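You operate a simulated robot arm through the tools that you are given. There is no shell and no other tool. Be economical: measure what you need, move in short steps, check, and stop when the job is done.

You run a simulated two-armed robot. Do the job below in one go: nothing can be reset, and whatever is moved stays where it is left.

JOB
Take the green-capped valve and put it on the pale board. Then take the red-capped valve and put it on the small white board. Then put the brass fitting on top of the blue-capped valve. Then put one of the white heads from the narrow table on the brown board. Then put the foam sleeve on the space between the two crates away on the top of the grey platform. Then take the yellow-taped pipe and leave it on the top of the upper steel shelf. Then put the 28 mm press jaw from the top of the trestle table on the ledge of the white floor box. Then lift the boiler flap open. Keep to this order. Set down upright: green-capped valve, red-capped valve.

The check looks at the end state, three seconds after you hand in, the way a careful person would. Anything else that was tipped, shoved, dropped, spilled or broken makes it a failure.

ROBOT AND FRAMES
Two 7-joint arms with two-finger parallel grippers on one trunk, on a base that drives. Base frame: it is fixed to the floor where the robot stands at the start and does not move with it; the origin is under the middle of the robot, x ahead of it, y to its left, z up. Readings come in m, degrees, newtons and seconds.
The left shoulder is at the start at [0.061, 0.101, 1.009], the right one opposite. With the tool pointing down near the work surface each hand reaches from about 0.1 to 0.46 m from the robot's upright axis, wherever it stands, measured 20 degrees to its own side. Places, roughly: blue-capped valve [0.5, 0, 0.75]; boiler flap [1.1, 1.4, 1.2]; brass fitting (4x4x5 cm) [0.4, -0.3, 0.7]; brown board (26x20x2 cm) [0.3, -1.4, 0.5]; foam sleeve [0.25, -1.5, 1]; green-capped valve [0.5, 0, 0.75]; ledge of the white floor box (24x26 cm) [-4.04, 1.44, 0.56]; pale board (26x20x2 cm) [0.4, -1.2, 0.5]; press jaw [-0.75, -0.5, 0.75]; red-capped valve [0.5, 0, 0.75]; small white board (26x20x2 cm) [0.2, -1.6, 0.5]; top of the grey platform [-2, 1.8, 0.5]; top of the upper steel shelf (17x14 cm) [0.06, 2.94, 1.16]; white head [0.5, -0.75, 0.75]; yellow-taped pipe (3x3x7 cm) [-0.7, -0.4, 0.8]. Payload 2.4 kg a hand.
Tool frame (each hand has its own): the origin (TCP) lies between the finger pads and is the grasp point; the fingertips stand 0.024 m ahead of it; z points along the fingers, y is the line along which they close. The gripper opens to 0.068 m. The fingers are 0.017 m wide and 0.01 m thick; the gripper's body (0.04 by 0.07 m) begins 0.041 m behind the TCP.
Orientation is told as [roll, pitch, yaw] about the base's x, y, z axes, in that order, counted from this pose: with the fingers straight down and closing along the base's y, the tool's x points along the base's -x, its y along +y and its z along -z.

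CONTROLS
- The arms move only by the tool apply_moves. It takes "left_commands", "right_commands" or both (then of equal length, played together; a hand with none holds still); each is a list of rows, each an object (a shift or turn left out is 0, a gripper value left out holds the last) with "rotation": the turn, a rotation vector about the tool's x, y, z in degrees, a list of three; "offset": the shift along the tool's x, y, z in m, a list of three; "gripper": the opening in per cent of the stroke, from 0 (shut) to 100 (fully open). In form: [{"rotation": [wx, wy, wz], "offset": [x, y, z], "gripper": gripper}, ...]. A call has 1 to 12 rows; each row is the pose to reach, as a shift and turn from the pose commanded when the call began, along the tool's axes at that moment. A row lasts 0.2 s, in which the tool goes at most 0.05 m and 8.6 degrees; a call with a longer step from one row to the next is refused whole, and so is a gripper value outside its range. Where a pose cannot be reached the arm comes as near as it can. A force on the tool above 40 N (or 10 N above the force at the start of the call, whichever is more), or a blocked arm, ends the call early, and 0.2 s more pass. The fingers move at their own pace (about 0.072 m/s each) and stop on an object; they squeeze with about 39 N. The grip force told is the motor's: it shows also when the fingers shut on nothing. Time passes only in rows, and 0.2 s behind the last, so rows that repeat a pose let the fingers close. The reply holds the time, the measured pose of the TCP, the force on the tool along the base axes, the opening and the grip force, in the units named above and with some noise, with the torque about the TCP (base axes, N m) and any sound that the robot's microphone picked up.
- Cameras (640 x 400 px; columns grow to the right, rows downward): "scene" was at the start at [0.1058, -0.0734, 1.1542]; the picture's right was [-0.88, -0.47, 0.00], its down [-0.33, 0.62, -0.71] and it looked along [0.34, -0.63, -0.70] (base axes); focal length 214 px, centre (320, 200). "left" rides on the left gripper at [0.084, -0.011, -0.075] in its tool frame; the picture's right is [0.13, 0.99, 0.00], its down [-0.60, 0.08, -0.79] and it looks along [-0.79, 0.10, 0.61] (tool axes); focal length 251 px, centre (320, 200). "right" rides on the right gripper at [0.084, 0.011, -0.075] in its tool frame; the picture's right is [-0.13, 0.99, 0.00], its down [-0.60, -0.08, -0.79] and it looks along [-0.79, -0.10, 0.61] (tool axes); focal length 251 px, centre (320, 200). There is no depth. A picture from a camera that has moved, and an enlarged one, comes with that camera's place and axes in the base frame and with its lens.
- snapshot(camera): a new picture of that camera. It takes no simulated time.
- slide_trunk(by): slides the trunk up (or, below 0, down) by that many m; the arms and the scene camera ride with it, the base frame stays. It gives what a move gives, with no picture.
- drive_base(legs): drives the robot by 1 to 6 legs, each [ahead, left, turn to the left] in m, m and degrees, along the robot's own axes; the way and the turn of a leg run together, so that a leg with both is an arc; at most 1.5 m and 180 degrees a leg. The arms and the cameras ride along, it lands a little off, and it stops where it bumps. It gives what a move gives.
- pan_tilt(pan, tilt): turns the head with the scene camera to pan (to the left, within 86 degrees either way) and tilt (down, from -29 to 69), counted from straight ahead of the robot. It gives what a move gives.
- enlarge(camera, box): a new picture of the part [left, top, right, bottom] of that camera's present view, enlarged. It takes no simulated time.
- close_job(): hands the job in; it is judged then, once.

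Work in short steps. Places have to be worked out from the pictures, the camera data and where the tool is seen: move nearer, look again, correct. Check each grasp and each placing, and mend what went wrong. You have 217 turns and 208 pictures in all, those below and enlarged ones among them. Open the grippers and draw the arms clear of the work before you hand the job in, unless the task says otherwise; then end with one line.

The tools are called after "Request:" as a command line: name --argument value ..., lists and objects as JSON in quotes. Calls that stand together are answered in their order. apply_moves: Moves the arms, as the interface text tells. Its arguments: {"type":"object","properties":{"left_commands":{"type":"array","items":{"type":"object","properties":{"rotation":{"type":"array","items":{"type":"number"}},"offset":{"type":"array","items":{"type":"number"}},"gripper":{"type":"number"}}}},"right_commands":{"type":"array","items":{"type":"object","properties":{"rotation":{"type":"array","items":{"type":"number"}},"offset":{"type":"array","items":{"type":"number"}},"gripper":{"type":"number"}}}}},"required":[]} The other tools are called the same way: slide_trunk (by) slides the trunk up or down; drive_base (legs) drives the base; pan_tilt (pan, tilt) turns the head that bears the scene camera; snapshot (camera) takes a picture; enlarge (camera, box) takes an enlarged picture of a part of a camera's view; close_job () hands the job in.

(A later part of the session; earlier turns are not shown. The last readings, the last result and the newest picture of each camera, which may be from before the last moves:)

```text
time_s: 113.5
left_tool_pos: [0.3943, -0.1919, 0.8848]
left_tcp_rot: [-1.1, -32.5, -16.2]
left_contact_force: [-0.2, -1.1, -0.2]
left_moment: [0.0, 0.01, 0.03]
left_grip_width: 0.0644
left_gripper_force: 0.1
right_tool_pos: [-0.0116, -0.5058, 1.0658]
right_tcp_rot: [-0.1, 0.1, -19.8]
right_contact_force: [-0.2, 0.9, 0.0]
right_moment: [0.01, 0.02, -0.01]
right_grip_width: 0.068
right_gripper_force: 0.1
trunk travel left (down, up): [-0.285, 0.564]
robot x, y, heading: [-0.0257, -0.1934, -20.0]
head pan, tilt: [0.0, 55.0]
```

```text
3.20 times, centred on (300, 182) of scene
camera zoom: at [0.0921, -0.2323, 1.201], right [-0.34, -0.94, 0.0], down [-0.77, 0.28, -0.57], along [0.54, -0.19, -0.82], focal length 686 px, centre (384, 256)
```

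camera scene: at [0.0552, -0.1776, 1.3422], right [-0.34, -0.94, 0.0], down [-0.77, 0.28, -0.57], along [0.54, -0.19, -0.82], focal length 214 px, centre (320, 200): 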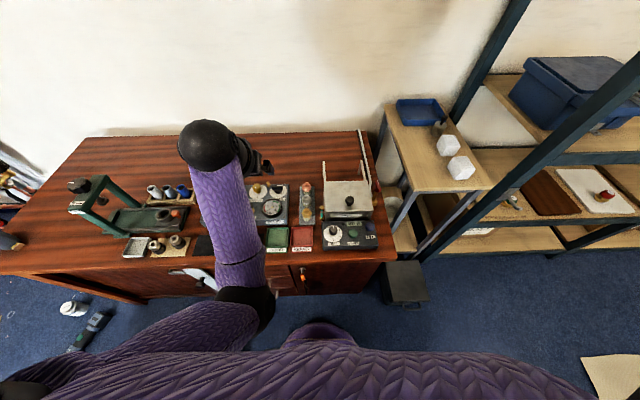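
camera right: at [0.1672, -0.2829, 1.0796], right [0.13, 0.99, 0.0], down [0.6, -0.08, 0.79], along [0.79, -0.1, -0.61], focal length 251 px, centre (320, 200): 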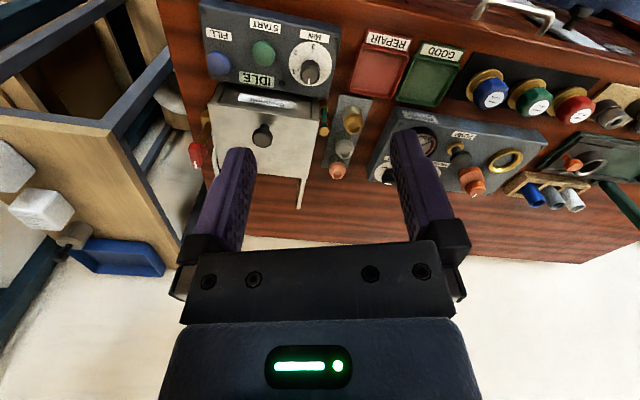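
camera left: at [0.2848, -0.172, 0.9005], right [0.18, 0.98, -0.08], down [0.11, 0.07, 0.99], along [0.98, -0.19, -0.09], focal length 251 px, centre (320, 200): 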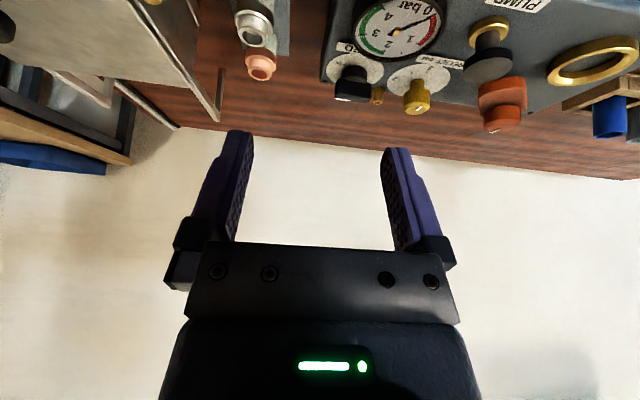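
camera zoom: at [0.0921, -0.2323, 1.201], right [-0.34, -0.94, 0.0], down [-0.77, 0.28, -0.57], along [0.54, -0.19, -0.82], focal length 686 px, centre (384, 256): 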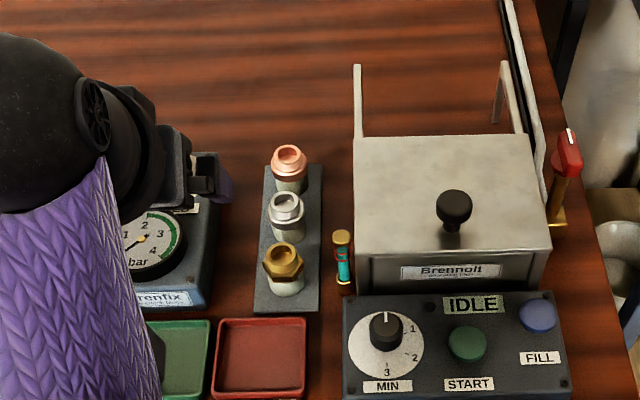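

Move the left hand to 0.12 m before the fitting on the approach axis, opening 75 %.

Request:
apply_moves --left_commands '[{"offset": [0.023, -0.03, 0.0], "gripper": 78}, {"offset": [0.046, -0.06, 0.0128]}, {"offset": [0.046, -0.06, 0.0255]}, {"offset": [0.046, -0.06, 0.0255]}]'

Request:
snapshot --camera "left"

Request:
enlarge --camera "scene" --box '[200, 120, 400, 245]'

```text
time_s: 114.5
left_tool_pos: [0.367, -0.2396, 0.8467]
left_tcp_rot: [0.0, -34.7, -16.2]
left_contact_force: [-0.1, -0.2, -0.3]
left_moment: [-0.04, 0.02, -0.01]
left_grip_width: 0.0528
left_gripper_force: 0.0
right_tool_pos: [-0.0114, -0.5076, 1.066]
right_tcp_rot: [-0.1, 0.0, -19.9]
right_contact_force: [0.4, -0.6, 0.2]
right_moment: [-0.02, 0.02, 0.01]
right_grip_width: 0.0681
right_gripper_force: 0.2
trunk travel left (down, up): [-0.285, 0.564]
robot x, y, heading: [-0.027, -0.1903, -19.9]
head pan, tilt: [0.0, 55.0]
```

```text
147 pictures are left
camera left: at [0.2556, -0.2202, 0.8606], right [0.18, 0.98, -0.07], down [0.07, 0.06, 1.0], along [0.98, -0.18, -0.05], focal length 251 px, centre (320, 200)
```

left: 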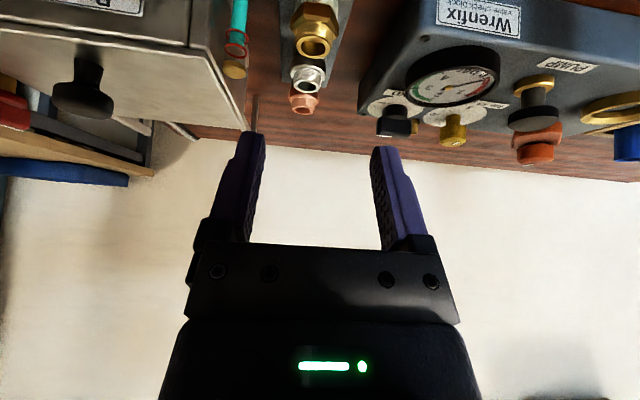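

```text
3.20 times, centred on (300, 182) of scene
camera zoom: at [0.0922, -0.2323, 1.2009], right [-0.34, -0.94, 0.0], down [-0.77, 0.28, -0.57], along [0.54, -0.19, -0.82], focal length 686 px, centre (384, 256)
```

zoom: 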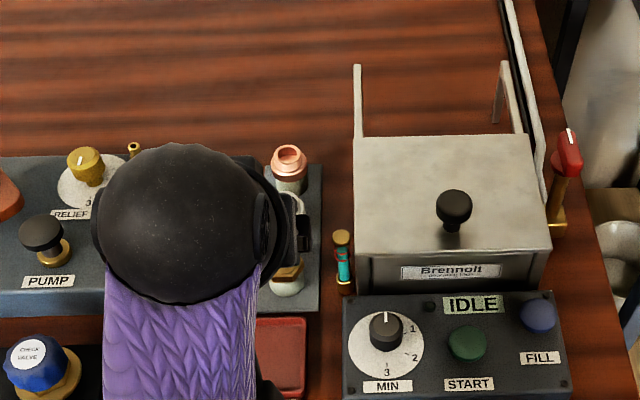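

The arm was slightly short of the commanded pose. Re-estimated fitting ≈ (0.425, -0.264), grip z≈0.728. Advance 0.10 m and look again.

Request:
apply_moves --left_commands '[{"offset": [0, 0, 0.035]}, {"offset": [-0.002, 0, 0.07]}, {"offset": [-0.003, 0, 0.09]}, {"offset": [-0.003, 0, 0.09]}]'

Request:
snapshot --camera "left"

```text
time_s: 115.5
left_tool_pos: [0.3998, -0.2598, 0.7636]
left_tcp_rot: [-1.1, -32.6, -16.2]
left_contact_force: [-0.7, -0.1, -0.4]
left_moment: [-0.01, 0.02, 0.0]
left_grip_width: 0.0529
left_gripper_force: 0.0
right_tool_pos: [-0.0121, -0.5077, 1.0652]
right_tcp_rot: [-0.1, 0.0, -19.8]
right_contact_force: [0.0, 0.2, -0.3]
right_moment: [0.01, -0.01, -0.02]
right_grip_width: 0.0681
right_gripper_force: 0.1
trunk travel left (down, up): [-0.285, 0.564]
robot x, y, heading: [-0.0267, -0.1909, -19.7]
head pan, tilt: [0.0, 55.0]
```

```text
145 pictures are left
camera left: at [0.2915, -0.239, 0.7807], right [0.18, 0.98, -0.09], down [0.11, 0.07, 0.99], along [0.98, -0.19, -0.09], focal length 251 px, centre (320, 200)
```

left: 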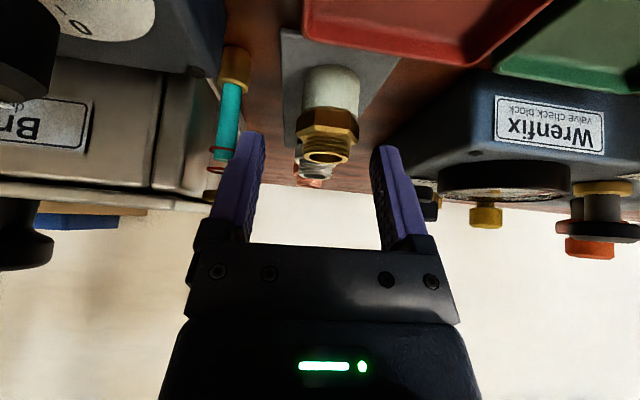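

Nut centre ≈ (0.425, -0.263, 0.727); need +5 mm lateral and 0.044 forward. Advance and close.

Request:
apply_moves --left_commands '[{"offset": [0, 0.005, 0.01]}, {"offset": [-0.001, 0.005, 0.028]}, {"offset": [-0.0015, 0.005, 0.044]}, {"offset": [-0.0015, 0.005, 0.044]}, {"offset": [-0.0015, 0.005, 0.044], "gripper": 0}, {"offset": [-0.0015, 0.005, 0.044], "gripper": 0}, {"offset": [-0.0015, 0.005, 0.044], "gripper": 0}]'

Request:
snapshot --camera "left"

```text
time_s: 117.1
left_tool_pos: [0.4268, -0.2608, 0.7286]
left_tcp_rot: [-1.1, -32.7, -16.0]
left_contact_force: [-1.1, 14.8, 17.0]
left_moment: [-1.27, 0.47, 0.33]
left_grip_width: 0.0485
left_gripper_force: 38.6
right_tool_pos: [-0.0123, -0.5059, 1.0665]
right_tcp_rot: [-0.2, -0.2, -19.7]
right_contact_force: [-0.5, -0.4, -0.3]
right_moment: [0.03, -0.06, 0.0]
right_grip_width: 0.0679
right_gripper_force: 0.1
trunk travel left (down, up): [-0.285, 0.564]
robot x, y, heading: [-0.0277, -0.1871, -20.1]
head pan, tilt: [0.0, 55.0]
```

```text
144 pictures are left
camera left: at [0.3177, -0.2397, 0.7449], right [0.18, 0.98, -0.09], down [0.1, 0.07, 0.99], along [0.98, -0.19, -0.09], focal length 251 px, centre (320, 200)
```

left: 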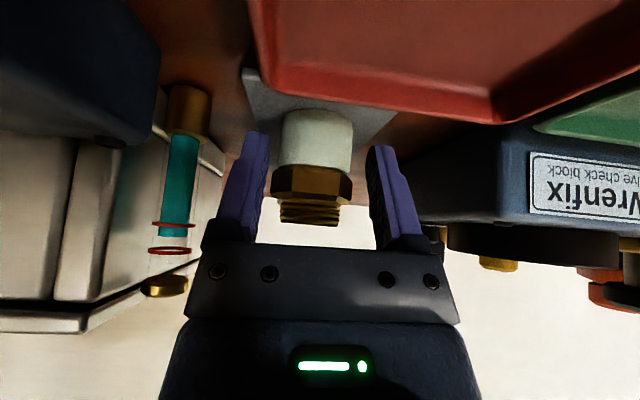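

One finger met the fitting first (offset ~4 mm) and tips may touch the rack plate. Reopen, shift 4 mm right and 6 mm up, and close again.

Request:
apply_moves --left_commands '[{"offset": [0, 0, 0], "gripper": 78}, {"offset": [0, 0, 0], "gripper": 78}, {"offset": [-0.0032, -0.004, -0.005]}, {"offset": [-0.0032, -0.004, -0.005]}]'

Request:
snapshot --camera "left"

```text
time_s: 118.1
left_tool_pos: [0.4244, -0.2669, 0.7325]
left_tcp_rot: [-1.2, -32.7, -16.3]
left_contact_force: [-0.3, 2.3, -0.3]
left_moment: [-0.01, 0.0, -0.06]
left_grip_width: 0.0519
left_gripper_force: 0.0
right_tool_pos: [-0.0115, -0.507, 1.0654]
right_tcp_rot: [-0.1, 0.0, -19.8]
right_contact_force: [-0.3, 0.7, 0.7]
right_moment: [-0.03, 0.01, -0.06]
right_grip_width: 0.0677
right_gripper_force: 0.1
trunk travel left (down, up): [-0.285, 0.564]
robot x, y, heading: [-0.0272, -0.1893, -20.0]
head pan, tilt: [0.0, 55.0]
```

```text
143 pictures are left
camera left: at [0.3162, -0.2463, 0.7502], right [0.18, 0.98, -0.09], down [0.11, 0.07, 0.99], along [0.98, -0.19, -0.09], focal length 251 px, centre (320, 200)
```

left: 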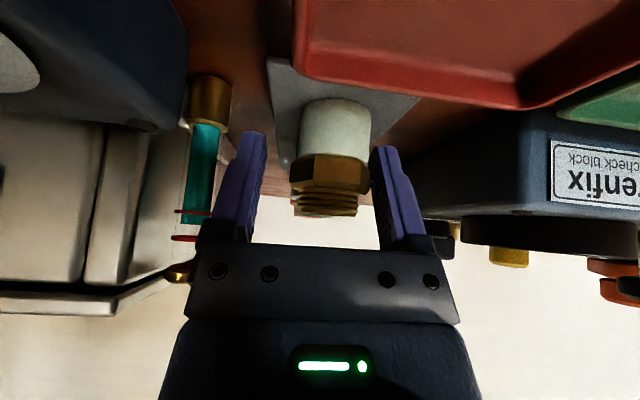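

Need +3.5 mm back to centre. Then close.

Request:
apply_moves --left_commands '[{"offset": [0, 0.0035, 0]}, {"offset": [0, 0.0035, 0]}, {"offset": [0, 0.0035, 0], "gripper": 0}, {"offset": [0, 0.0035, 0], "gripper": 0}, {"offset": [0, 0.0035, 0], "gripper": 0}, {"offset": [0, 0.0035, 0], "gripper": 0}]'

Request:
snapshot --camera "left"

```text
time_s: 119.5
left_tool_pos: [0.4265, -0.2611, 0.7344]
left_tcp_rot: [-1.0, -32.5, -16.2]
left_contact_force: [-0.9, -0.9, 0.6]
left_moment: [-0.02, 0.02, 0.02]
left_grip_width: 0.0307
left_gripper_force: 38.3
right_tool_pos: [-0.0122, -0.5077, 1.0655]
right_tcp_rot: [-0.1, 0.0, -19.8]
right_contact_force: [0.2, 0.5, 0.1]
right_moment: [0.01, 0.01, -0.02]
right_grip_width: 0.068
right_gripper_force: 0.0
trunk travel left (down, up): [-0.285, 0.564]
robot x, y, heading: [-0.0251, -0.1912, -19.6]
head pan, tilt: [0.0, 55.0]
```

```text
142 pictures are left
camera left: at [0.317, -0.2421, 0.7507], right [0.18, 0.98, -0.08], down [0.11, 0.07, 0.99], along [0.98, -0.19, -0.09], focal length 251 px, centre (320, 200)
```

left: 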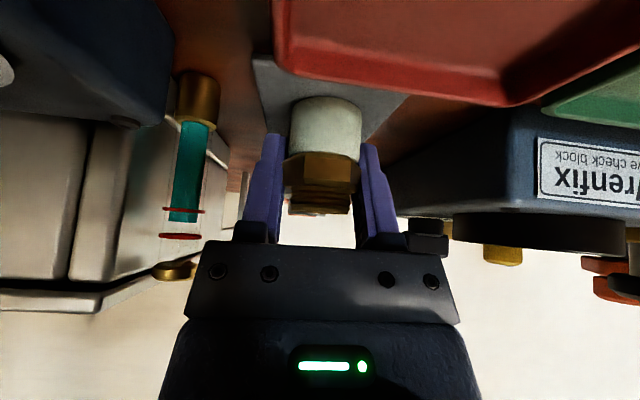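

Now gripped at 0.031 m with no side force. Lift 0.07 m and check.

Request:
apply_moves --left_commands '[{"offset": [-0.0054, 0, -0.0084]}, {"offset": [-0.016, 0, -0.025]}, {"offset": [-0.027, 0, -0.042]}, {"offset": [-0.0376, 0, -0.059]}, {"offset": [-0.0376, 0, -0.059]}]'

Request:
snapshot --camera "left"

Request:
enlarge --camera "scene" --box '[180, 120, 380, 245]'

```text
time_s: 120.7
left_tool_pos: [0.4247, -0.2618, 0.8043]
left_tcp_rot: [-1.0, -32.6, -16.2]
left_contact_force: [0.6, 0.3, -0.7]
left_moment: [0.0, 0.01, 0.03]
left_grip_width: 0.031
left_gripper_force: 38.8
right_tool_pos: [-0.0125, -0.506, 1.0661]
right_tcp_rot: [-0.1, 0.0, -19.8]
right_contact_force: [-0.1, -0.9, -0.1]
right_moment: [-0.01, 0.03, 0.02]
right_grip_width: 0.0682
right_gripper_force: 0.2
trunk travel left (down, up): [-0.285, 0.564]
robot x, y, heading: [-0.0282, -0.1898, -20.0]
head pan, tilt: [0.0, 55.0]
```

```text
141 pictures are left
camera left: at [0.3161, -0.2411, 0.8208], right [0.18, 0.98, -0.08], down [0.11, 0.07, 0.99], along [0.98, -0.19, -0.09], focal length 251 px, centre (320, 200)
```

left: 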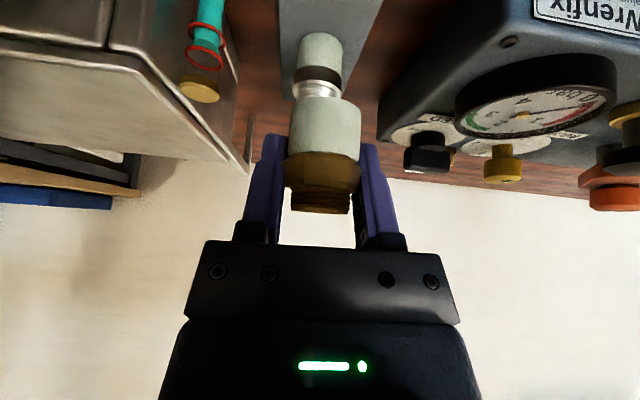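

```text
3.20 times, centred on (280, 182) of scene
camera zoom: at [0.0922, -0.2323, 1.2009], right [-0.34, -0.94, 0.0], down [-0.77, 0.28, -0.57], along [0.54, -0.19, -0.82], focal length 686 px, centre (448, 256)
```

zoom: 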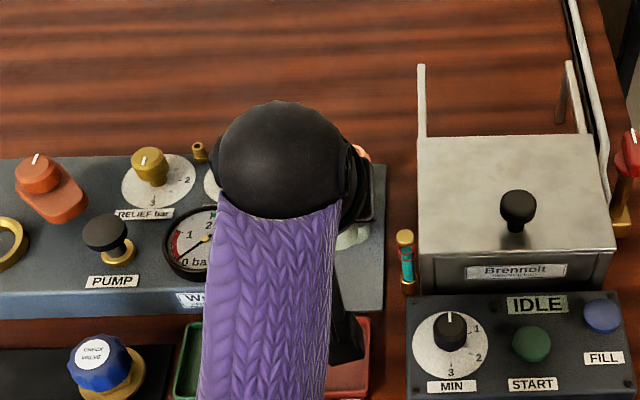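

The whole fitting (with pale lower part) is lifted; bottom is ≈0.032 below TCP. Raise the trunk 0.05 and drive so the hand goes above the blue valve (≈0.399, -0.069).

Request:
slide_trunk --by 0.05

Request:
drive_base --legs '[[-0.09, 0, 0], [0, 0.172, 0]]'

Request:
snapshot --camera "left"

Request:
snapshot --camera "scene"

```text
time_s: 121.7
left_tool_pos: [0.4267, -0.261, 0.8521]
left_tcp_rot: [-1.0, -32.5, -16.3]
left_contact_force: [0.5, -0.2, -0.5]
left_moment: [0.0, 0.02, 0.0]
left_grip_width: 0.0308
left_gripper_force: 38.6
right_tool_pos: [-0.0111, -0.5065, 1.1153]
right_tcp_rot: [-0.1, 0.0, -19.8]
right_contact_force: [-0.1, -0.1, -0.1]
right_moment: [0.02, 0.0, 0.02]
right_grip_width: 0.0678
right_gripper_force: 0.0
trunk travel left (down, up): [-0.335, 0.514]
robot x, y, heading: [-0.0274, -0.192, -19.9]
head pan, tilt: [0.0, 55.0]
```

```text
time_s: 123.8
left_tool_pos: [0.3996, -0.0714, 0.8522]
left_tcp_rot: [-1.0, -32.5, -16.4]
left_contact_force: [0.2, 0.3, -1.0]
left_moment: [0.02, 0.0, 0.0]
left_grip_width: 0.031
left_gripper_force: 39.5
right_tool_pos: [-0.0386, -0.3173, 1.1156]
right_tcp_rot: [-0.1, 0.0, -19.9]
right_contact_force: [-0.7, 0.0, -0.8]
right_moment: [0.0, -0.02, 0.02]
right_grip_width: 0.068
right_gripper_force: 0.0
trunk travel left (down, up): [-0.335, 0.514]
robot x, y, heading: [-0.0491, -0.0002, -20.2]
head pan, tilt: [0.0, 55.0]
```

```text
139 pictures are left
camera left: at [0.2906, -0.0526, 0.8702], right [0.18, 0.98, -0.08], down [0.11, 0.07, 0.99], along [0.98, -0.19, -0.09], focal length 251 px, centre (320, 200)
```

left: 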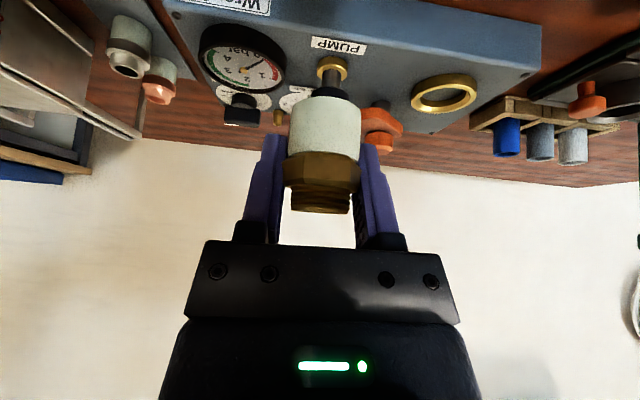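

```text
138 pictures are left
camera scene: at [0.0565, -0.04, 1.2514], right [-0.34, -0.94, 0.0], down [-0.77, 0.28, -0.57], along [0.54, -0.2, -0.82], focal length 214 px, centre (320, 200)
```

scene: 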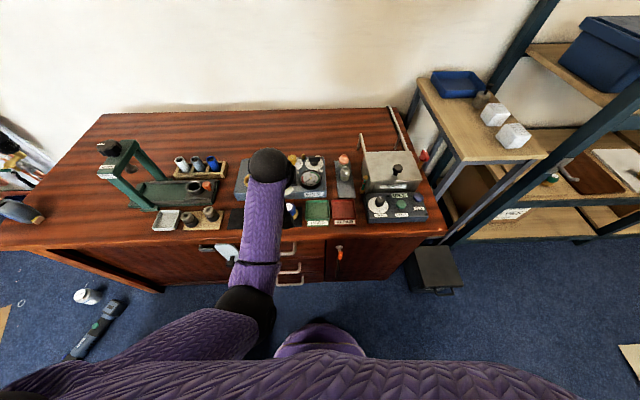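

Lower 0.045 m to bring the blue cap into the wrist camera's view.

Request:
apply_moves --left_commands '[{"offset": [0.012, 0, 0.019]}, {"offset": [0.024, 0, 0.038]}, {"offset": [0.024, 0, 0.038]}]'

Request:
snapshot --camera "left"

Request:
enlarge --camera "scene" --box '[220, 150, 380, 250]'

```text
time_s: 124.6
left_tool_pos: [0.3987, -0.0743, 0.8093]
left_tcp_rot: [-1.0, -32.6, -16.3]
left_contact_force: [-0.8, 0.2, -1.0]
left_moment: [-0.03, 0.0, -0.01]
left_grip_width: 0.031
left_gripper_force: 39.1
right_tool_pos: [-0.0377, -0.3174, 1.1157]
right_tcp_rot: [-0.2, 0.0, -19.9]
right_contact_force: [0.0, -0.5, -0.6]
right_moment: [-0.01, 0.04, -0.02]
right_grip_width: 0.0681
right_gripper_force: 0.0
trunk travel left (down, up): [-0.335, 0.514]
robot x, y, heading: [-0.0495, -0.0033, -20.2]
head pan, tilt: [0.0, 55.0]
```

```text
137 pictures are left
camera left: at [0.2899, -0.0536, 0.8254], right [0.18, 0.98, -0.08], down [0.11, 0.07, 0.99], along [0.98, -0.19, -0.09], focal length 251 px, centre (320, 200)
```

left: 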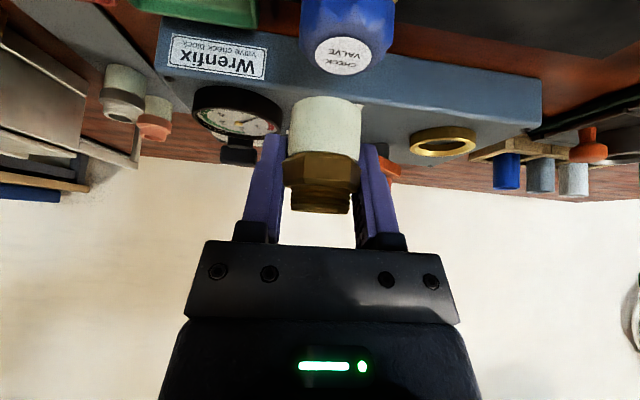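

```text
4.00 times, centred on (300, 200) of scene
camera zoom: at [0.0563, -0.0403, 1.2514], right [-0.34, -0.94, 0.0], down [-0.77, 0.28, -0.57], along [0.54, -0.2, -0.82], focal length 858 px, centre (400, 200)
```

zoom: 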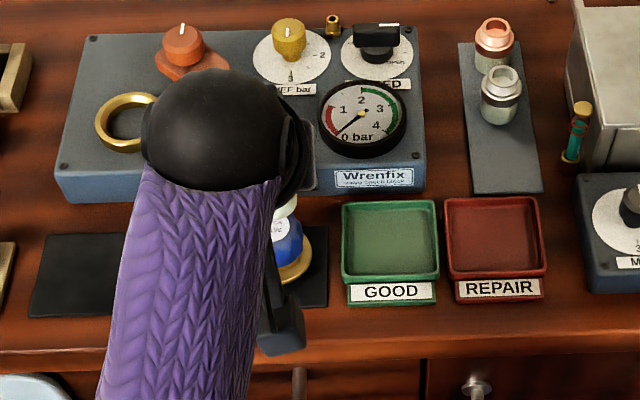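

Blue cap centre ≈ (0.400, -0.070), fitting bottom ≈ (0.396, -0.075). Shift by that and lower 18 mm, then compare.

Request:
apply_moves --left_commands '[{"offset": [-0.0017, 0.0055, 0.001]}, {"offset": [0.003, 0.0055, 0.0087]}, {"offset": [0.008, 0.0055, 0.0163]}, {"offset": [0.008, 0.0055, 0.0163]}]'

Request:
snapshot --camera "left"

Request:
enlarge --camera "scene" --box '[260, 180, 340, 230]'

```text
time_s: 125.6
left_tool_pos: [0.403, -0.0694, 0.7898]
left_tcp_rot: [-1.2, -32.5, -16.3]
left_contact_force: [-0.2, 0.5, -0.9]
left_moment: [-0.04, 0.0, 0.0]
left_grip_width: 0.0311
left_gripper_force: 38.9
right_tool_pos: [-0.0395, -0.3185, 1.1161]
right_tcp_rot: [-0.1, 0.0, -19.9]
right_contact_force: [0.4, -0.2, 0.4]
right_moment: [-0.04, 0.0, -0.02]
right_grip_width: 0.0678
right_gripper_force: 0.0
trunk travel left (down, up): [-0.335, 0.514]
robot x, y, heading: [-0.052, -0.0029, -20.1]
head pan, tilt: [0.0, 55.0]
```

```text
135 pictures are left
camera left: at [0.2942, -0.0487, 0.8069], right [0.18, 0.98, -0.08], down [0.11, 0.07, 0.99], along [0.98, -0.19, -0.09], focal length 251 px, centre (320, 200)
```

left: 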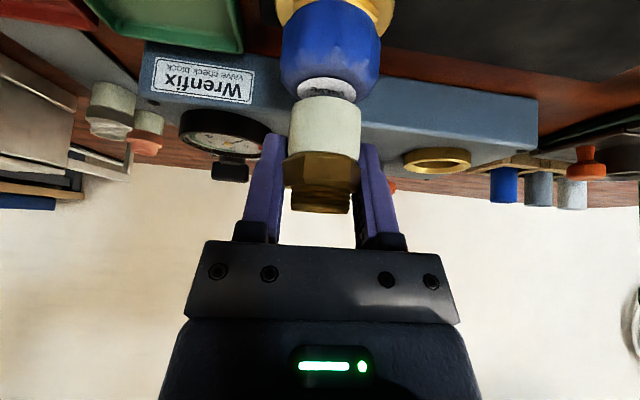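

```text
8.00 times, centred on (300, 205) of scene
camera zoom: at [0.0563, -0.0403, 1.2514], right [-0.34, -0.94, 0.0], down [-0.77, 0.28, -0.57], along [0.54, -0.2, -0.82], focal length 1716 px, centre (480, 160)
```

zoom: 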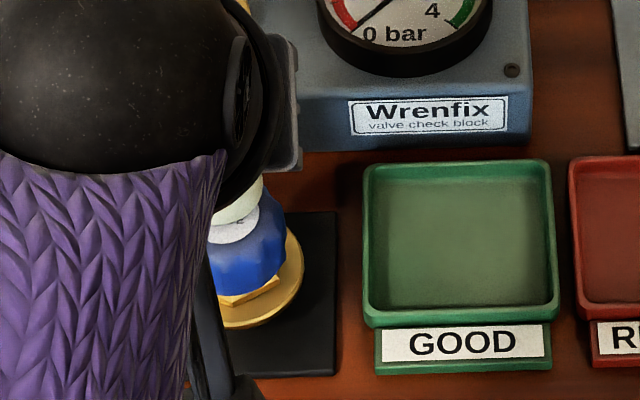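

Nearly concentric: shift 2.5 mm left and lower to contact in small steps.

Request:
apply_moves --left_commands '[{"offset": [0.0015, 0.0022, 0.0025]}, {"offset": [0.0032, 0.0022, 0.005]}, {"offset": [0.0042, 0.0022, 0.0067]}, {"offset": [0.0048, 0.0022, 0.0076]}]'

Request:
snapshot --camera "left"

```text
time_s: 126.6
left_tool_pos: [0.4039, -0.0679, 0.784]
left_tcp_rot: [-1.0, -33.0, -16.4]
left_contact_force: [2.5, -0.5, 25.8]
left_moment: [0.28, 0.12, 0.04]
left_grip_width: 0.0313
left_gripper_force: 38.5
right_tool_pos: [-0.0394, -0.318, 1.1155]
right_tcp_rot: [-0.1, -0.1, -19.8]
right_contact_force: [0.9, -0.1, -0.6]
right_moment: [0.02, 0.0, -0.02]
right_grip_width: 0.0681
right_gripper_force: 0.1
trunk travel left (down, up): [-0.335, 0.514]
robot x, y, heading: [-0.0516, -0.0017, -20.0]
head pan, tilt: [0.0, 55.0]
```

```text
133 pictures are left
camera left: at [0.2946, -0.0476, 0.8001], right [0.18, 0.98, -0.09], down [0.1, 0.07, 0.99], along [0.98, -0.19, -0.09], focal length 251 px, centre (320, 200)
```

left: 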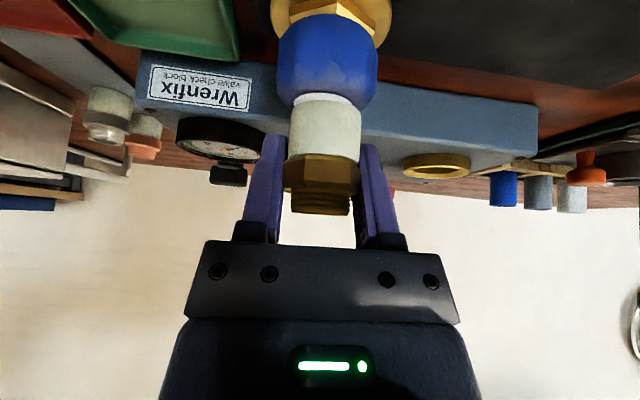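

Contact (26 N) and well centred. Ease 1.5 mm, open, back out along the tool axis.

Request:
apply_moves --left_commands '[{"offset": [-0.0008, 0, -0.0013]}, {"offset": [-0.0008, 0, -0.0013], "gripper": 55}, {"offset": [-0.0008, 0, -0.0013], "gripper": 75}, {"offset": [-0.0008, 0, -0.0013], "gripper": 75}]'

Request:
snapshot --camera "left"

```text
time_s: 127.6
left_tool_pos: [0.4026, -0.0675, 0.7823]
left_tcp_rot: [-1.0, -32.5, -16.3]
left_contact_force: [-0.1, -0.1, -0.5]
left_moment: [-0.01, 0.02, 0.0]
left_grip_width: 0.051
left_gripper_force: 0.1
right_tool_pos: [-0.039, -0.3176, 1.1161]
right_tcp_rot: [-0.1, -0.1, -19.9]
right_contact_force: [-0.4, 0.6, 0.2]
right_moment: [0.0, -0.03, -0.03]
right_grip_width: 0.0679
right_gripper_force: 0.2
trunk travel left (down, up): [-0.335, 0.514]
robot x, y, heading: [-0.0527, 0.0035, -20.1]
head pan, tilt: [0.0, 55.0]
```

```text
132 pictures are left
camera left: at [0.2942, -0.047, 0.7995], right [0.18, 0.98, -0.08], down [0.11, 0.07, 0.99], along [0.98, -0.19, -0.09], focal length 251 px, centre (320, 200)
```

left: 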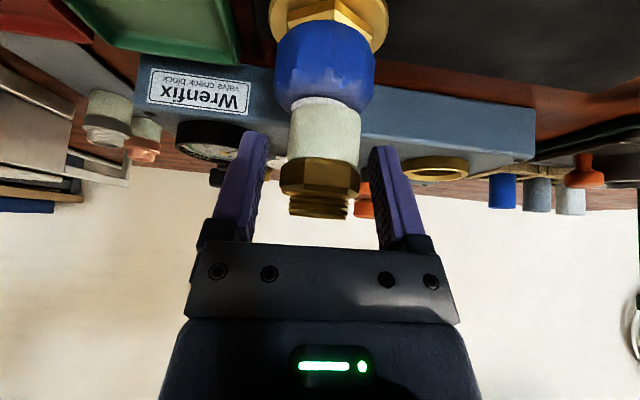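

Standing by itself. Withdraw 0.08 m along the axis, then back the base off and check from the head camera.

Request:
apply_moves --left_commands '[{"offset": [0, -0.001, -0.02]}, {"offset": [0, -0.001, -0.04]}, {"offset": [0, -0.001, -0.06]}, {"offset": [0, -0.001, -0.075]}]'

Request:
drive_base --legs '[[-0.13, 0, 0]]'

Request:
snapshot --camera "left"

Request:
enlarge --camera "scene" --box '[200, 100, 400, 225]'

```text
time_s: 128.6
left_tool_pos: [0.3651, -0.0567, 0.8443]
left_tcp_rot: [-1.0, -32.6, -16.3]
left_contact_force: [0.2, 0.1, 0.8]
left_moment: [0.0, -0.03, 0.0]
left_grip_width: 0.051
left_gripper_force: 0.0
right_tool_pos: [-0.0395, -0.3181, 1.115]
right_tcp_rot: [-0.1, 0.0, -19.8]
right_contact_force: [0.1, 0.0, 0.2]
right_moment: [0.03, 0.03, 0.0]
right_grip_width: 0.0681
right_gripper_force: 0.0
trunk travel left (down, up): [-0.335, 0.514]
robot x, y, heading: [-0.0517, 0.0011, -20.0]
head pan, tilt: [0.0, 55.0]
```

```text
time_s: 129.9
left_tool_pos: [0.2408, -0.0108, 0.8447]
left_tcp_rot: [-1.1, -32.6, -16.3]
left_contact_force: [-0.1, -0.8, 0.8]
left_moment: [-0.02, 0.0, -0.02]
left_grip_width: 0.0509
left_gripper_force: 0.1
right_tool_pos: [-0.1626, -0.2725, 1.1157]
right_tcp_rot: [-0.2, 0.0, -19.7]
right_contact_force: [-0.9, 0.1, 0.0]
right_moment: [0.0, -0.05, 0.04]
right_grip_width: 0.0683
right_gripper_force: 0.1
trunk travel left (down, up): [-0.335, 0.514]
robot x, y, heading: [-0.1769, 0.0462, -19.9]
head pan, tilt: [0.0, 55.0]
```

```text
131 pictures are left
camera left: at [0.1324, 0.0096, 0.8624], right [0.18, 0.98, -0.08], down [0.11, 0.07, 0.99], along [0.98, -0.19, -0.09], focal length 251 px, centre (320, 200)
```

left: 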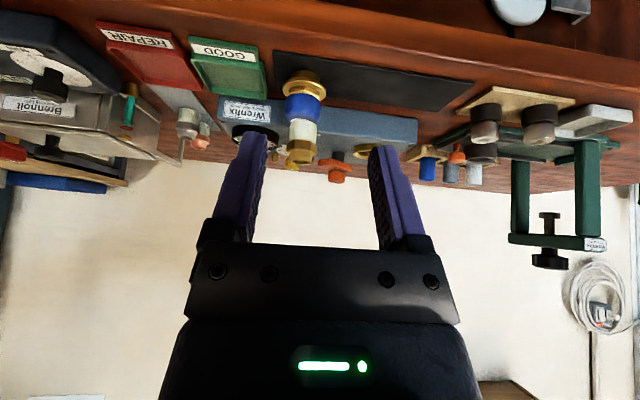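

```text
3.20 times, centred on (300, 162) of scene
camera zoom: at [-0.0677, 0.0048, 1.2515], right [-0.34, -0.94, 0.0], down [-0.77, 0.28, -0.57], along [0.54, -0.2, -0.82], focal length 686 px, centre (384, 320)
```

zoom: 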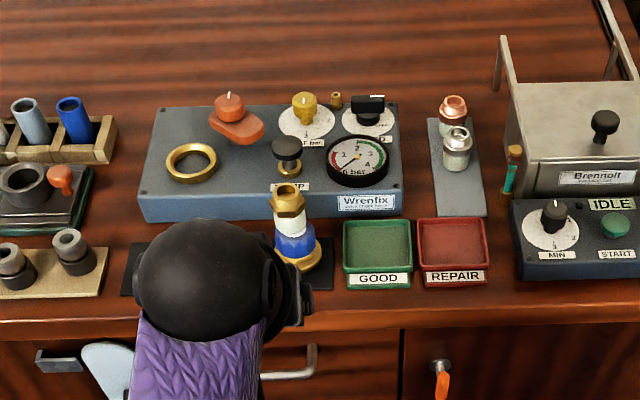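

The brass fitting stands on the blue valve. Next the white head: raise trunk a little and drive to a viewing point in front of the narrow table.

Request:
slide_trunk --by 0.15

Request:
drive_base --legs '[[0.07, 0, 0], [0, -0.82, 0]]'

Request:
pan_tilt --pan 10 --tilt 50

Request:
snapshot --camera "scene"

Request:
snapshot --camera "left"

```text
time_s: 131.7
left_tool_pos: [0.2418, -0.0116, 0.9939]
left_tcp_rot: [-1.0, -32.5, -16.2]
left_contact_force: [-0.4, 0.8, 0.2]
left_moment: [0.0, 0.0, 0.02]
left_grip_width: 0.0511
left_gripper_force: 0.0
right_tool_pos: [-0.1628, -0.2729, 1.266]
right_tcp_rot: [-0.2, 0.0, -19.7]
right_contact_force: [-0.1, 0.6, -0.2]
right_moment: [0.03, 0.0, -0.04]
right_grip_width: 0.068
right_gripper_force: 0.0
trunk travel left (down, up): [-0.485, 0.365]
robot x, y, heading: [-0.1737, 0.0451, -20.0]
head pan, tilt: [0.0, 55.0]
```

```text
time_s: 136.5
left_tool_pos: [0.0342, -0.783, 0.996]
left_tcp_rot: [-1.1, -32.4, -16.4]
left_contact_force: [0.7, 0.5, -0.1]
left_moment: [-0.03, -0.04, 0.01]
left_grip_width: 0.0509
left_gripper_force: 0.0
right_tool_pos: [-0.3715, -1.0446, 1.2656]
right_tcp_rot: [-0.1, 0.0, -19.9]
right_contact_force: [0.1, 0.4, 0.4]
right_moment: [-0.01, -0.01, 0.01]
right_grip_width: 0.0681
right_gripper_force: 0.1
trunk travel left (down, up): [-0.485, 0.365]
robot x, y, heading: [-0.3811, -0.7262, -19.8]
head pan, tilt: [0.0, 55.0]
```

```text
time_s: 137.3
left_tool_pos: [0.0338, -0.7826, 0.9961]
left_tcp_rot: [-1.0, -32.5, -16.4]
left_contact_force: [0.0, 0.0, 1.0]
left_moment: [0.02, 0.03, -0.02]
left_grip_width: 0.0512
left_gripper_force: 0.1
right_tool_pos: [-0.3709, -1.0437, 1.2659]
right_tcp_rot: [-0.1, 0.0, -20.0]
right_contact_force: [-0.4, -0.2, 0.2]
right_moment: [-0.03, -0.01, 0.02]
right_grip_width: 0.0682
right_gripper_force: 0.0
trunk travel left (down, up): [-0.485, 0.365]
robot x, y, heading: [-0.3849, -0.7244, -19.8]
head pan, tilt: [10.0, 50.0]
```

```text
129 pictures are left
camera scene: at [-0.2861, -0.7484, 1.4089], right [-0.17, -0.98, 0.0], down [-0.75, 0.13, -0.64], along [0.63, -0.11, -0.77], focal length 214 px, centre (320, 200)
```

scene: 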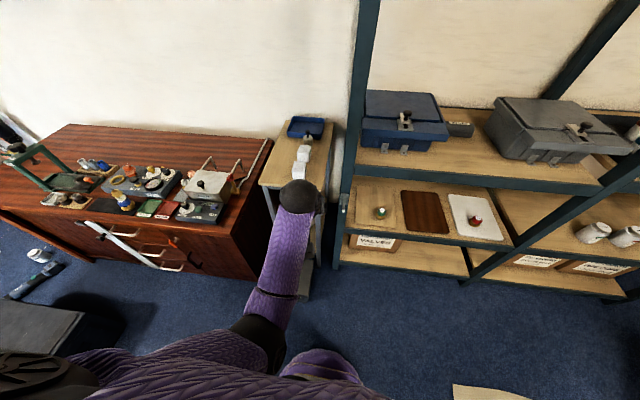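

```text
128 pictures are left
camera left: at [-0.075, -0.762, 1.0122], right [0.18, 0.98, -0.08], down [0.11, 0.07, 0.99], along [0.98, -0.19, -0.09], focal length 251 px, centre (320, 200)
```

left: 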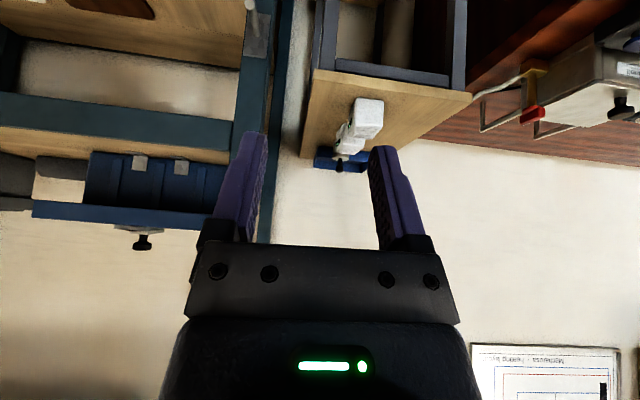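

Rays from four views agree: the near white head is at ≈ (0.345, -0.775, 0.83), so the narrow table is ~0.80 high. I check the floor box right by its side and the heads closer.

Request:
enlarge --camera "scene" --box '[240, 100, 400, 320]'

Request:
enlarge --camera "left" --box '[280, 60, 440, 190]'

```text
1.82 times, centred on (320, 210) of scene
camera zoom: at [-0.2861, -0.7484, 1.4089], right [-0.17, -0.98, 0.0], down [-0.75, 0.13, -0.64], along [0.63, -0.11, -0.77], focal length 390 px, centre (320, 182)
```

zoom: 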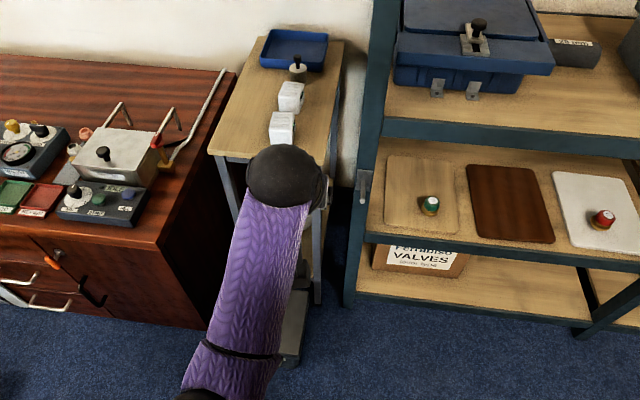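

```text
3.08 times, centred on (360, 125) of left
camera zoom: at [-0.075, -0.762, 1.0122], right [0.18, 0.98, -0.08], down [0.11, 0.07, 0.99], along [0.98, -0.19, -0.09], focal length 774 px, centre (197, 431)
```

zoom: 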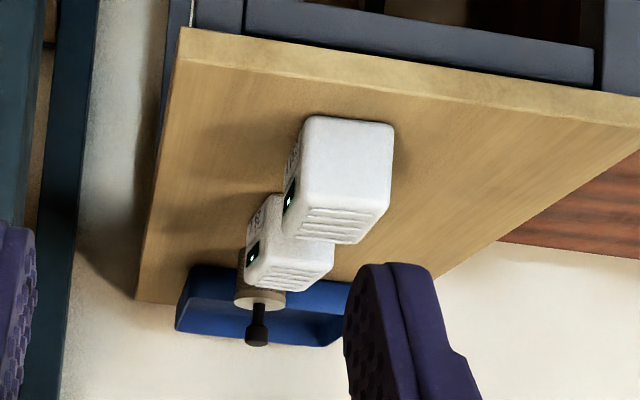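

Head is a ~5.3 cm block at ≈ (0.345, -0.775), table top ≈ 0.805, yaw ≈ -20°. I prepare the arm (lat +0.11, slight yaw), lower the trunk 0.06, then drive 0.2 m forward, staying clear of the floor box.

Request:
apply_moves --left_commands '[{"offset": [-0.008, 0.03, 0.005], "gripper": 100}, {"rotation": [1, 0, 1.5], "offset": [-0.015, 0.06, 0.01]}, {"rotation": [1.9, 0, 3], "offset": [-0.022, 0.09, 0.014]}, {"rotation": [1.9, 0, 3], "offset": [-0.022, 0.11, 0.014]}, {"rotation": [1.9, 0, 3], "offset": [-0.022, 0.11, 0.014]}]'

Request:
slide_trunk --by -0.06

Request:
drive_base --legs '[[0.15, 0, 0]]'

Request:
snapshot --camera "left"

Request:
snapshot --camera "scene"

```text
time_s: 138.5
left_tool_pos: [0.0899, -0.6838, 0.9928]
left_tcp_rot: [-1.0, -32.6, -19.9]
left_contact_force: [-0.6, 0.7, 0.6]
left_moment: [-0.02, -0.01, 0.05]
left_grip_width: 0.0679
left_gripper_force: 0.1
right_tool_pos: [-0.3698, -1.0443, 1.2654]
right_tcp_rot: [-0.1, 0.0, -19.9]
right_contact_force: [0.0, 0.8, -0.1]
right_moment: [0.03, -0.04, -0.03]
right_grip_width: 0.068
right_gripper_force: 0.1
trunk travel left (down, up): [-0.485, 0.365]
robot x, y, heading: [-0.3826, -0.7285, -20.0]
head pan, tilt: [10.0, 50.0]
```

```text
time_s: 139.5
left_tool_pos: [0.0913, -0.6839, 0.9331]
left_tcp_rot: [-1.1, -32.7, -19.9]
left_contact_force: [0.5, 0.3, 0.5]
left_moment: [-0.05, 0.02, 0.04]
left_grip_width: 0.0679
left_gripper_force: 0.1
right_tool_pos: [-0.3703, -1.0435, 1.2053]
right_tcp_rot: [-0.2, 0.0, -19.8]
right_contact_force: [0.1, 0.3, 0.7]
right_moment: [0.0, -0.05, 0.01]
right_grip_width: 0.0681
right_gripper_force: 0.1
trunk travel left (down, up): [-0.425, 0.425]
robot x, y, heading: [-0.3802, -0.7239, -19.9]
head pan, tilt: [10.0, 50.0]
```

```text
time_s: 140.8
left_tool_pos: [0.2316, -0.7367, 0.933]
left_tcp_rot: [-1.0, -32.5, -19.9]
left_contact_force: [-0.5, 0.4, -0.9]
left_moment: [-0.02, -0.01, 0.0]
left_grip_width: 0.0681
left_gripper_force: 0.0
right_tool_pos: [-0.2284, -1.0972, 1.2058]
right_tcp_rot: [-0.1, 0.0, -19.9]
right_contact_force: [-0.1, -0.6, 0.8]
right_moment: [-0.01, 0.03, 0.0]
right_grip_width: 0.0682
right_gripper_force: 0.0
trunk travel left (down, up): [-0.425, 0.425]
robot x, y, heading: [-0.2442, -0.7776, -19.9]
head pan, tilt: [10.0, 50.0]
```

```text
125 pictures are left
camera left: at [0.1253, -0.7093, 0.9503], right [0.24, 0.97, -0.08], down [0.11, 0.06, 0.99], along [0.96, -0.25, -0.09], focal length 251 px, centre (320, 200)
```

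left: 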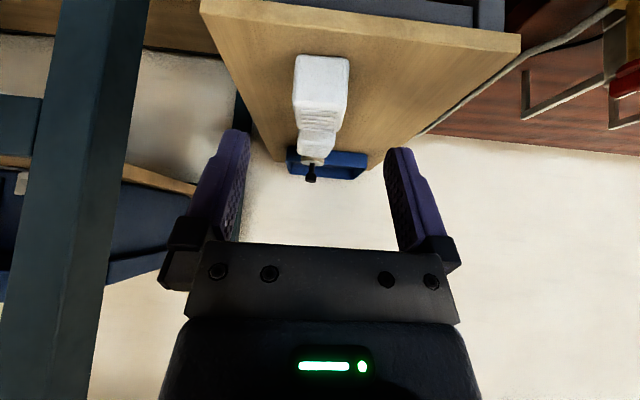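

```text
124 pictures are left
camera scene: at [-0.1378, -0.8022, 1.3486], right [-0.17, -0.98, 0.0], down [-0.75, 0.13, -0.64], along [0.63, -0.11, -0.77], focal length 214 px, centre (320, 200)
```

scene: 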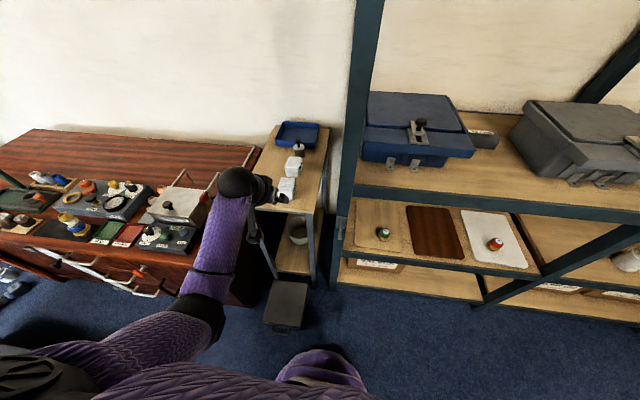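

Box corner is close to the base, so I extend the arm for the remaining way: align, then advance along the tool axis by 0.10 first.

Request:
apply_moves --left_commands '[{"offset": [-0.025, 0, 0]}, {"offset": [-0.0505, 0, 0.02]}, {"offset": [-0.0505, 0, 0.06]}, {"offset": [-0.0505, 0, 0.1]}, {"offset": [-0.0505, 0, 0.1]}]'

Request:
snapshot --camera "left"

```text
time_s: 142.0
left_tool_pos: [0.3247, -0.7712, 0.8776]
left_tcp_rot: [-1.0, -32.6, -19.9]
left_contact_force: [-0.2, -1.0, 0.1]
left_moment: [-0.04, 0.05, 0.0]
left_grip_width: 0.0679
left_gripper_force: 0.0
right_tool_pos: [-0.2288, -1.0962, 1.2057]
right_tcp_rot: [-0.1, 0.0, -19.9]
right_contact_force: [-0.3, -0.1, -0.2]
right_moment: [0.0, 0.04, -0.02]
right_grip_width: 0.0678
right_gripper_force: 0.1
trunk travel left (down, up): [-0.425, 0.425]
robot x, y, heading: [-0.2424, -0.7786, -20.0]
head pan, tilt: [10.0, 50.0]
```

```text
123 pictures are left
camera left: at [0.2169, -0.7434, 0.8939], right [0.25, 0.97, -0.08], down [0.11, 0.06, 0.99], along [0.96, -0.25, -0.09], focal length 251 px, centre (320, 200)
```

left: 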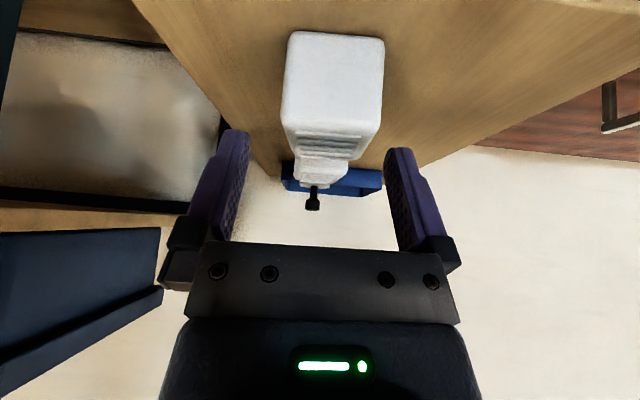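

Nearly centred (≈+3 mm). Advance the last 0.046 m and close.

Request:
apply_moves --left_commands '[{"offset": [0, 0.003, 0.015]}, {"offset": [0, 0.003, 0.03]}, {"offset": [0, 0.003, 0.046]}, {"offset": [0, 0.003, 0.046]}, {"offset": [0, 0.003, 0.046], "gripper": 0}, {"offset": [0, 0.003, 0.046], "gripper": 0}, {"offset": [0, 0.003, 0.046], "gripper": 0}]'

Request:
snapshot --camera "left"

```text
time_s: 143.6
left_tool_pos: [0.3232, -0.7727, 0.8541]
left_tcp_rot: [-1.0, -32.5, -19.9]
left_contact_force: [-0.6, 1.0, 0.4]
left_moment: [0.08, -0.05, 0.07]
left_grip_width: 0.0512
left_gripper_force: 38.9
left hand out of reach, approached as far as the arm can: row 1, 2, 3, 4, 5, 6, 7
right_tool_pos: [-0.2291, -1.0954, 1.2055]
right_tcp_rot: [-0.1, 0.0, -19.9]
right_contact_force: [-0.1, 0.2, 0.2]
right_moment: [0.02, -0.01, -0.03]
right_grip_width: 0.0682
right_gripper_force: 0.0
trunk travel left (down, up): [-0.425, 0.425]
robot x, y, heading: [-0.2407, -0.7779, -20.4]
head pan, tilt: [10.0, 50.0]
```

```text
122 pictures are left
camera left: at [0.2157, -0.7441, 0.8703], right [0.24, 0.97, -0.08], down [0.11, 0.06, 0.99], along [0.96, -0.25, -0.09], focal length 251 px, centre (320, 200)
```

left: 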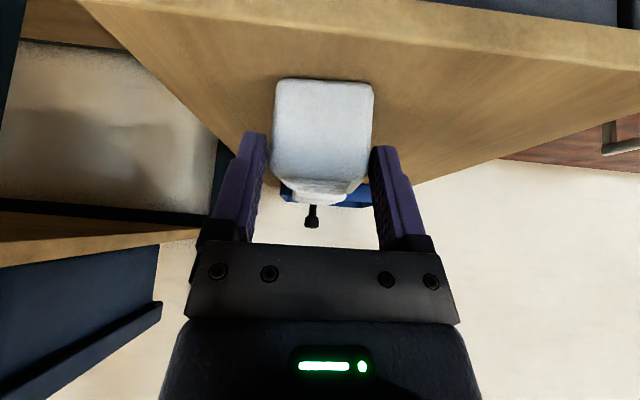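

Reach ran out; the grip is only on the front edge. I open, back off, raise the arm 0.1 m and lower the trunk 0.1 m to gain reach.

Request:
apply_moves --left_commands '[{"offset": [0, 0, 0], "gripper": 100}, {"offset": [0, 0, 0], "gripper": 100}, {"offset": [0, 0, -0.05]}, {"offset": [-0.02, 0, -0.08]}, {"offset": [-0.045, 0, -0.115]}, {"offset": [-0.055, 0, -0.135]}]'

Request:
slide_trunk --by -0.1

Request:
snapshot --camera "left"

```text
time_s: 145.0
left_tool_pos: [0.2983, -0.7587, 0.9971]
left_tcp_rot: [-1.0, -32.5, -19.8]
left_contact_force: [0.6, 0.5, 0.5]
left_moment: [-0.02, 0.02, 0.0]
left_grip_width: 0.0679
left_gripper_force: 0.0
right_tool_pos: [-0.2292, -1.094, 1.2058]
right_tcp_rot: [-0.1, 0.0, -19.9]
right_contact_force: [-0.4, 0.1, 0.0]
right_moment: [0.0, 0.0, 0.02]
right_grip_width: 0.0676
right_gripper_force: 0.1
trunk travel left (down, up): [-0.425, 0.425]
robot x, y, heading: [-0.2433, -0.7803, -20.2]
head pan, tilt: [10.0, 50.0]
```

```text
time_s: 146.4
left_tool_pos: [0.3, -0.7605, 0.8974]
left_tcp_rot: [-0.9, -32.6, -19.8]
left_contact_force: [0.2, -0.8, -0.8]
left_moment: [-0.02, 0.03, 0.03]
left_grip_width: 0.0679
left_gripper_force: 0.0
right_tool_pos: [-0.2298, -1.0966, 1.1058]
right_tcp_rot: [-0.1, 0.0, -19.8]
right_contact_force: [0.3, -0.9, 0.0]
right_moment: [0.03, -0.02, 0.01]
right_grip_width: 0.068
right_gripper_force: 0.0
trunk travel left (down, up): [-0.325, 0.525]
robot x, y, heading: [-0.2392, -0.7802, -20.1]
head pan, tilt: [10.0, 50.0]
```

```text
121 pictures are left
camera left: at [0.1921, -0.7322, 0.9147], right [0.24, 0.97, -0.08], down [0.11, 0.06, 0.99], along [0.96, -0.25, -0.09], focal length 251 px, centre (320, 200)
```

left: 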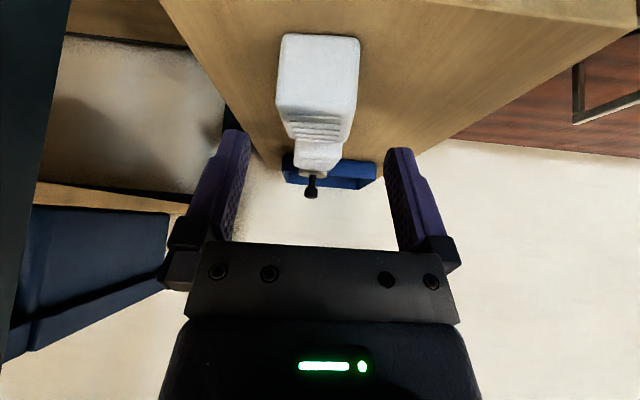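

Block undisturbed at ≈ (0.348, -0.782). Advance again with corrections.

Request:
apply_moves --left_commands '[{"offset": [-0.0135, -0.001, 0.01]}, {"offset": [-0.0135, -0.002, 0.035]}, {"offset": [-0.0135, -0.002, 0.06]}, {"offset": [-0.0135, -0.002, 0.0766]}, {"offset": [-0.0135, -0.002, 0.0766]}]'

Request:
snapshot --camera "left"

```text
time_s: 147.6
left_tool_pos: [0.348, -0.7816, 0.8384]
left_tcp_rot: [-0.9, -32.6, -20.0]
left_contact_force: [-0.1, 0.4, -0.4]
left_moment: [-0.01, 0.0, 0.03]
left_grip_width: 0.0681
left_gripper_force: 0.1
right_tool_pos: [-0.2296, -1.0956, 1.1062]
right_tcp_rot: [-0.1, 0.0, -19.9]
right_contact_force: [0.0, 0.3, 0.0]
right_moment: [0.01, 0.0, 0.02]
right_grip_width: 0.0678
right_gripper_force: 0.0
trunk travel left (down, up): [-0.325, 0.525]
robot x, y, heading: [-0.2437, -0.7804, -19.9]
head pan, tilt: [10.0, 50.0]
```

```text
120 pictures are left
camera left: at [0.2404, -0.7541, 0.856], right [0.24, 0.97, -0.08], down [0.11, 0.06, 0.99], along [0.96, -0.25, -0.09], focal length 251 px, centre (320, 200)
```

left: 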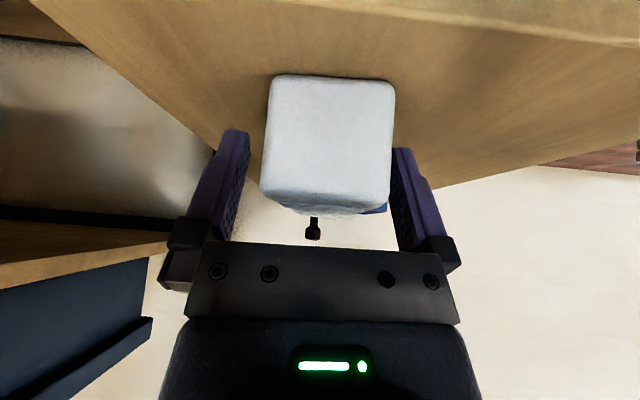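

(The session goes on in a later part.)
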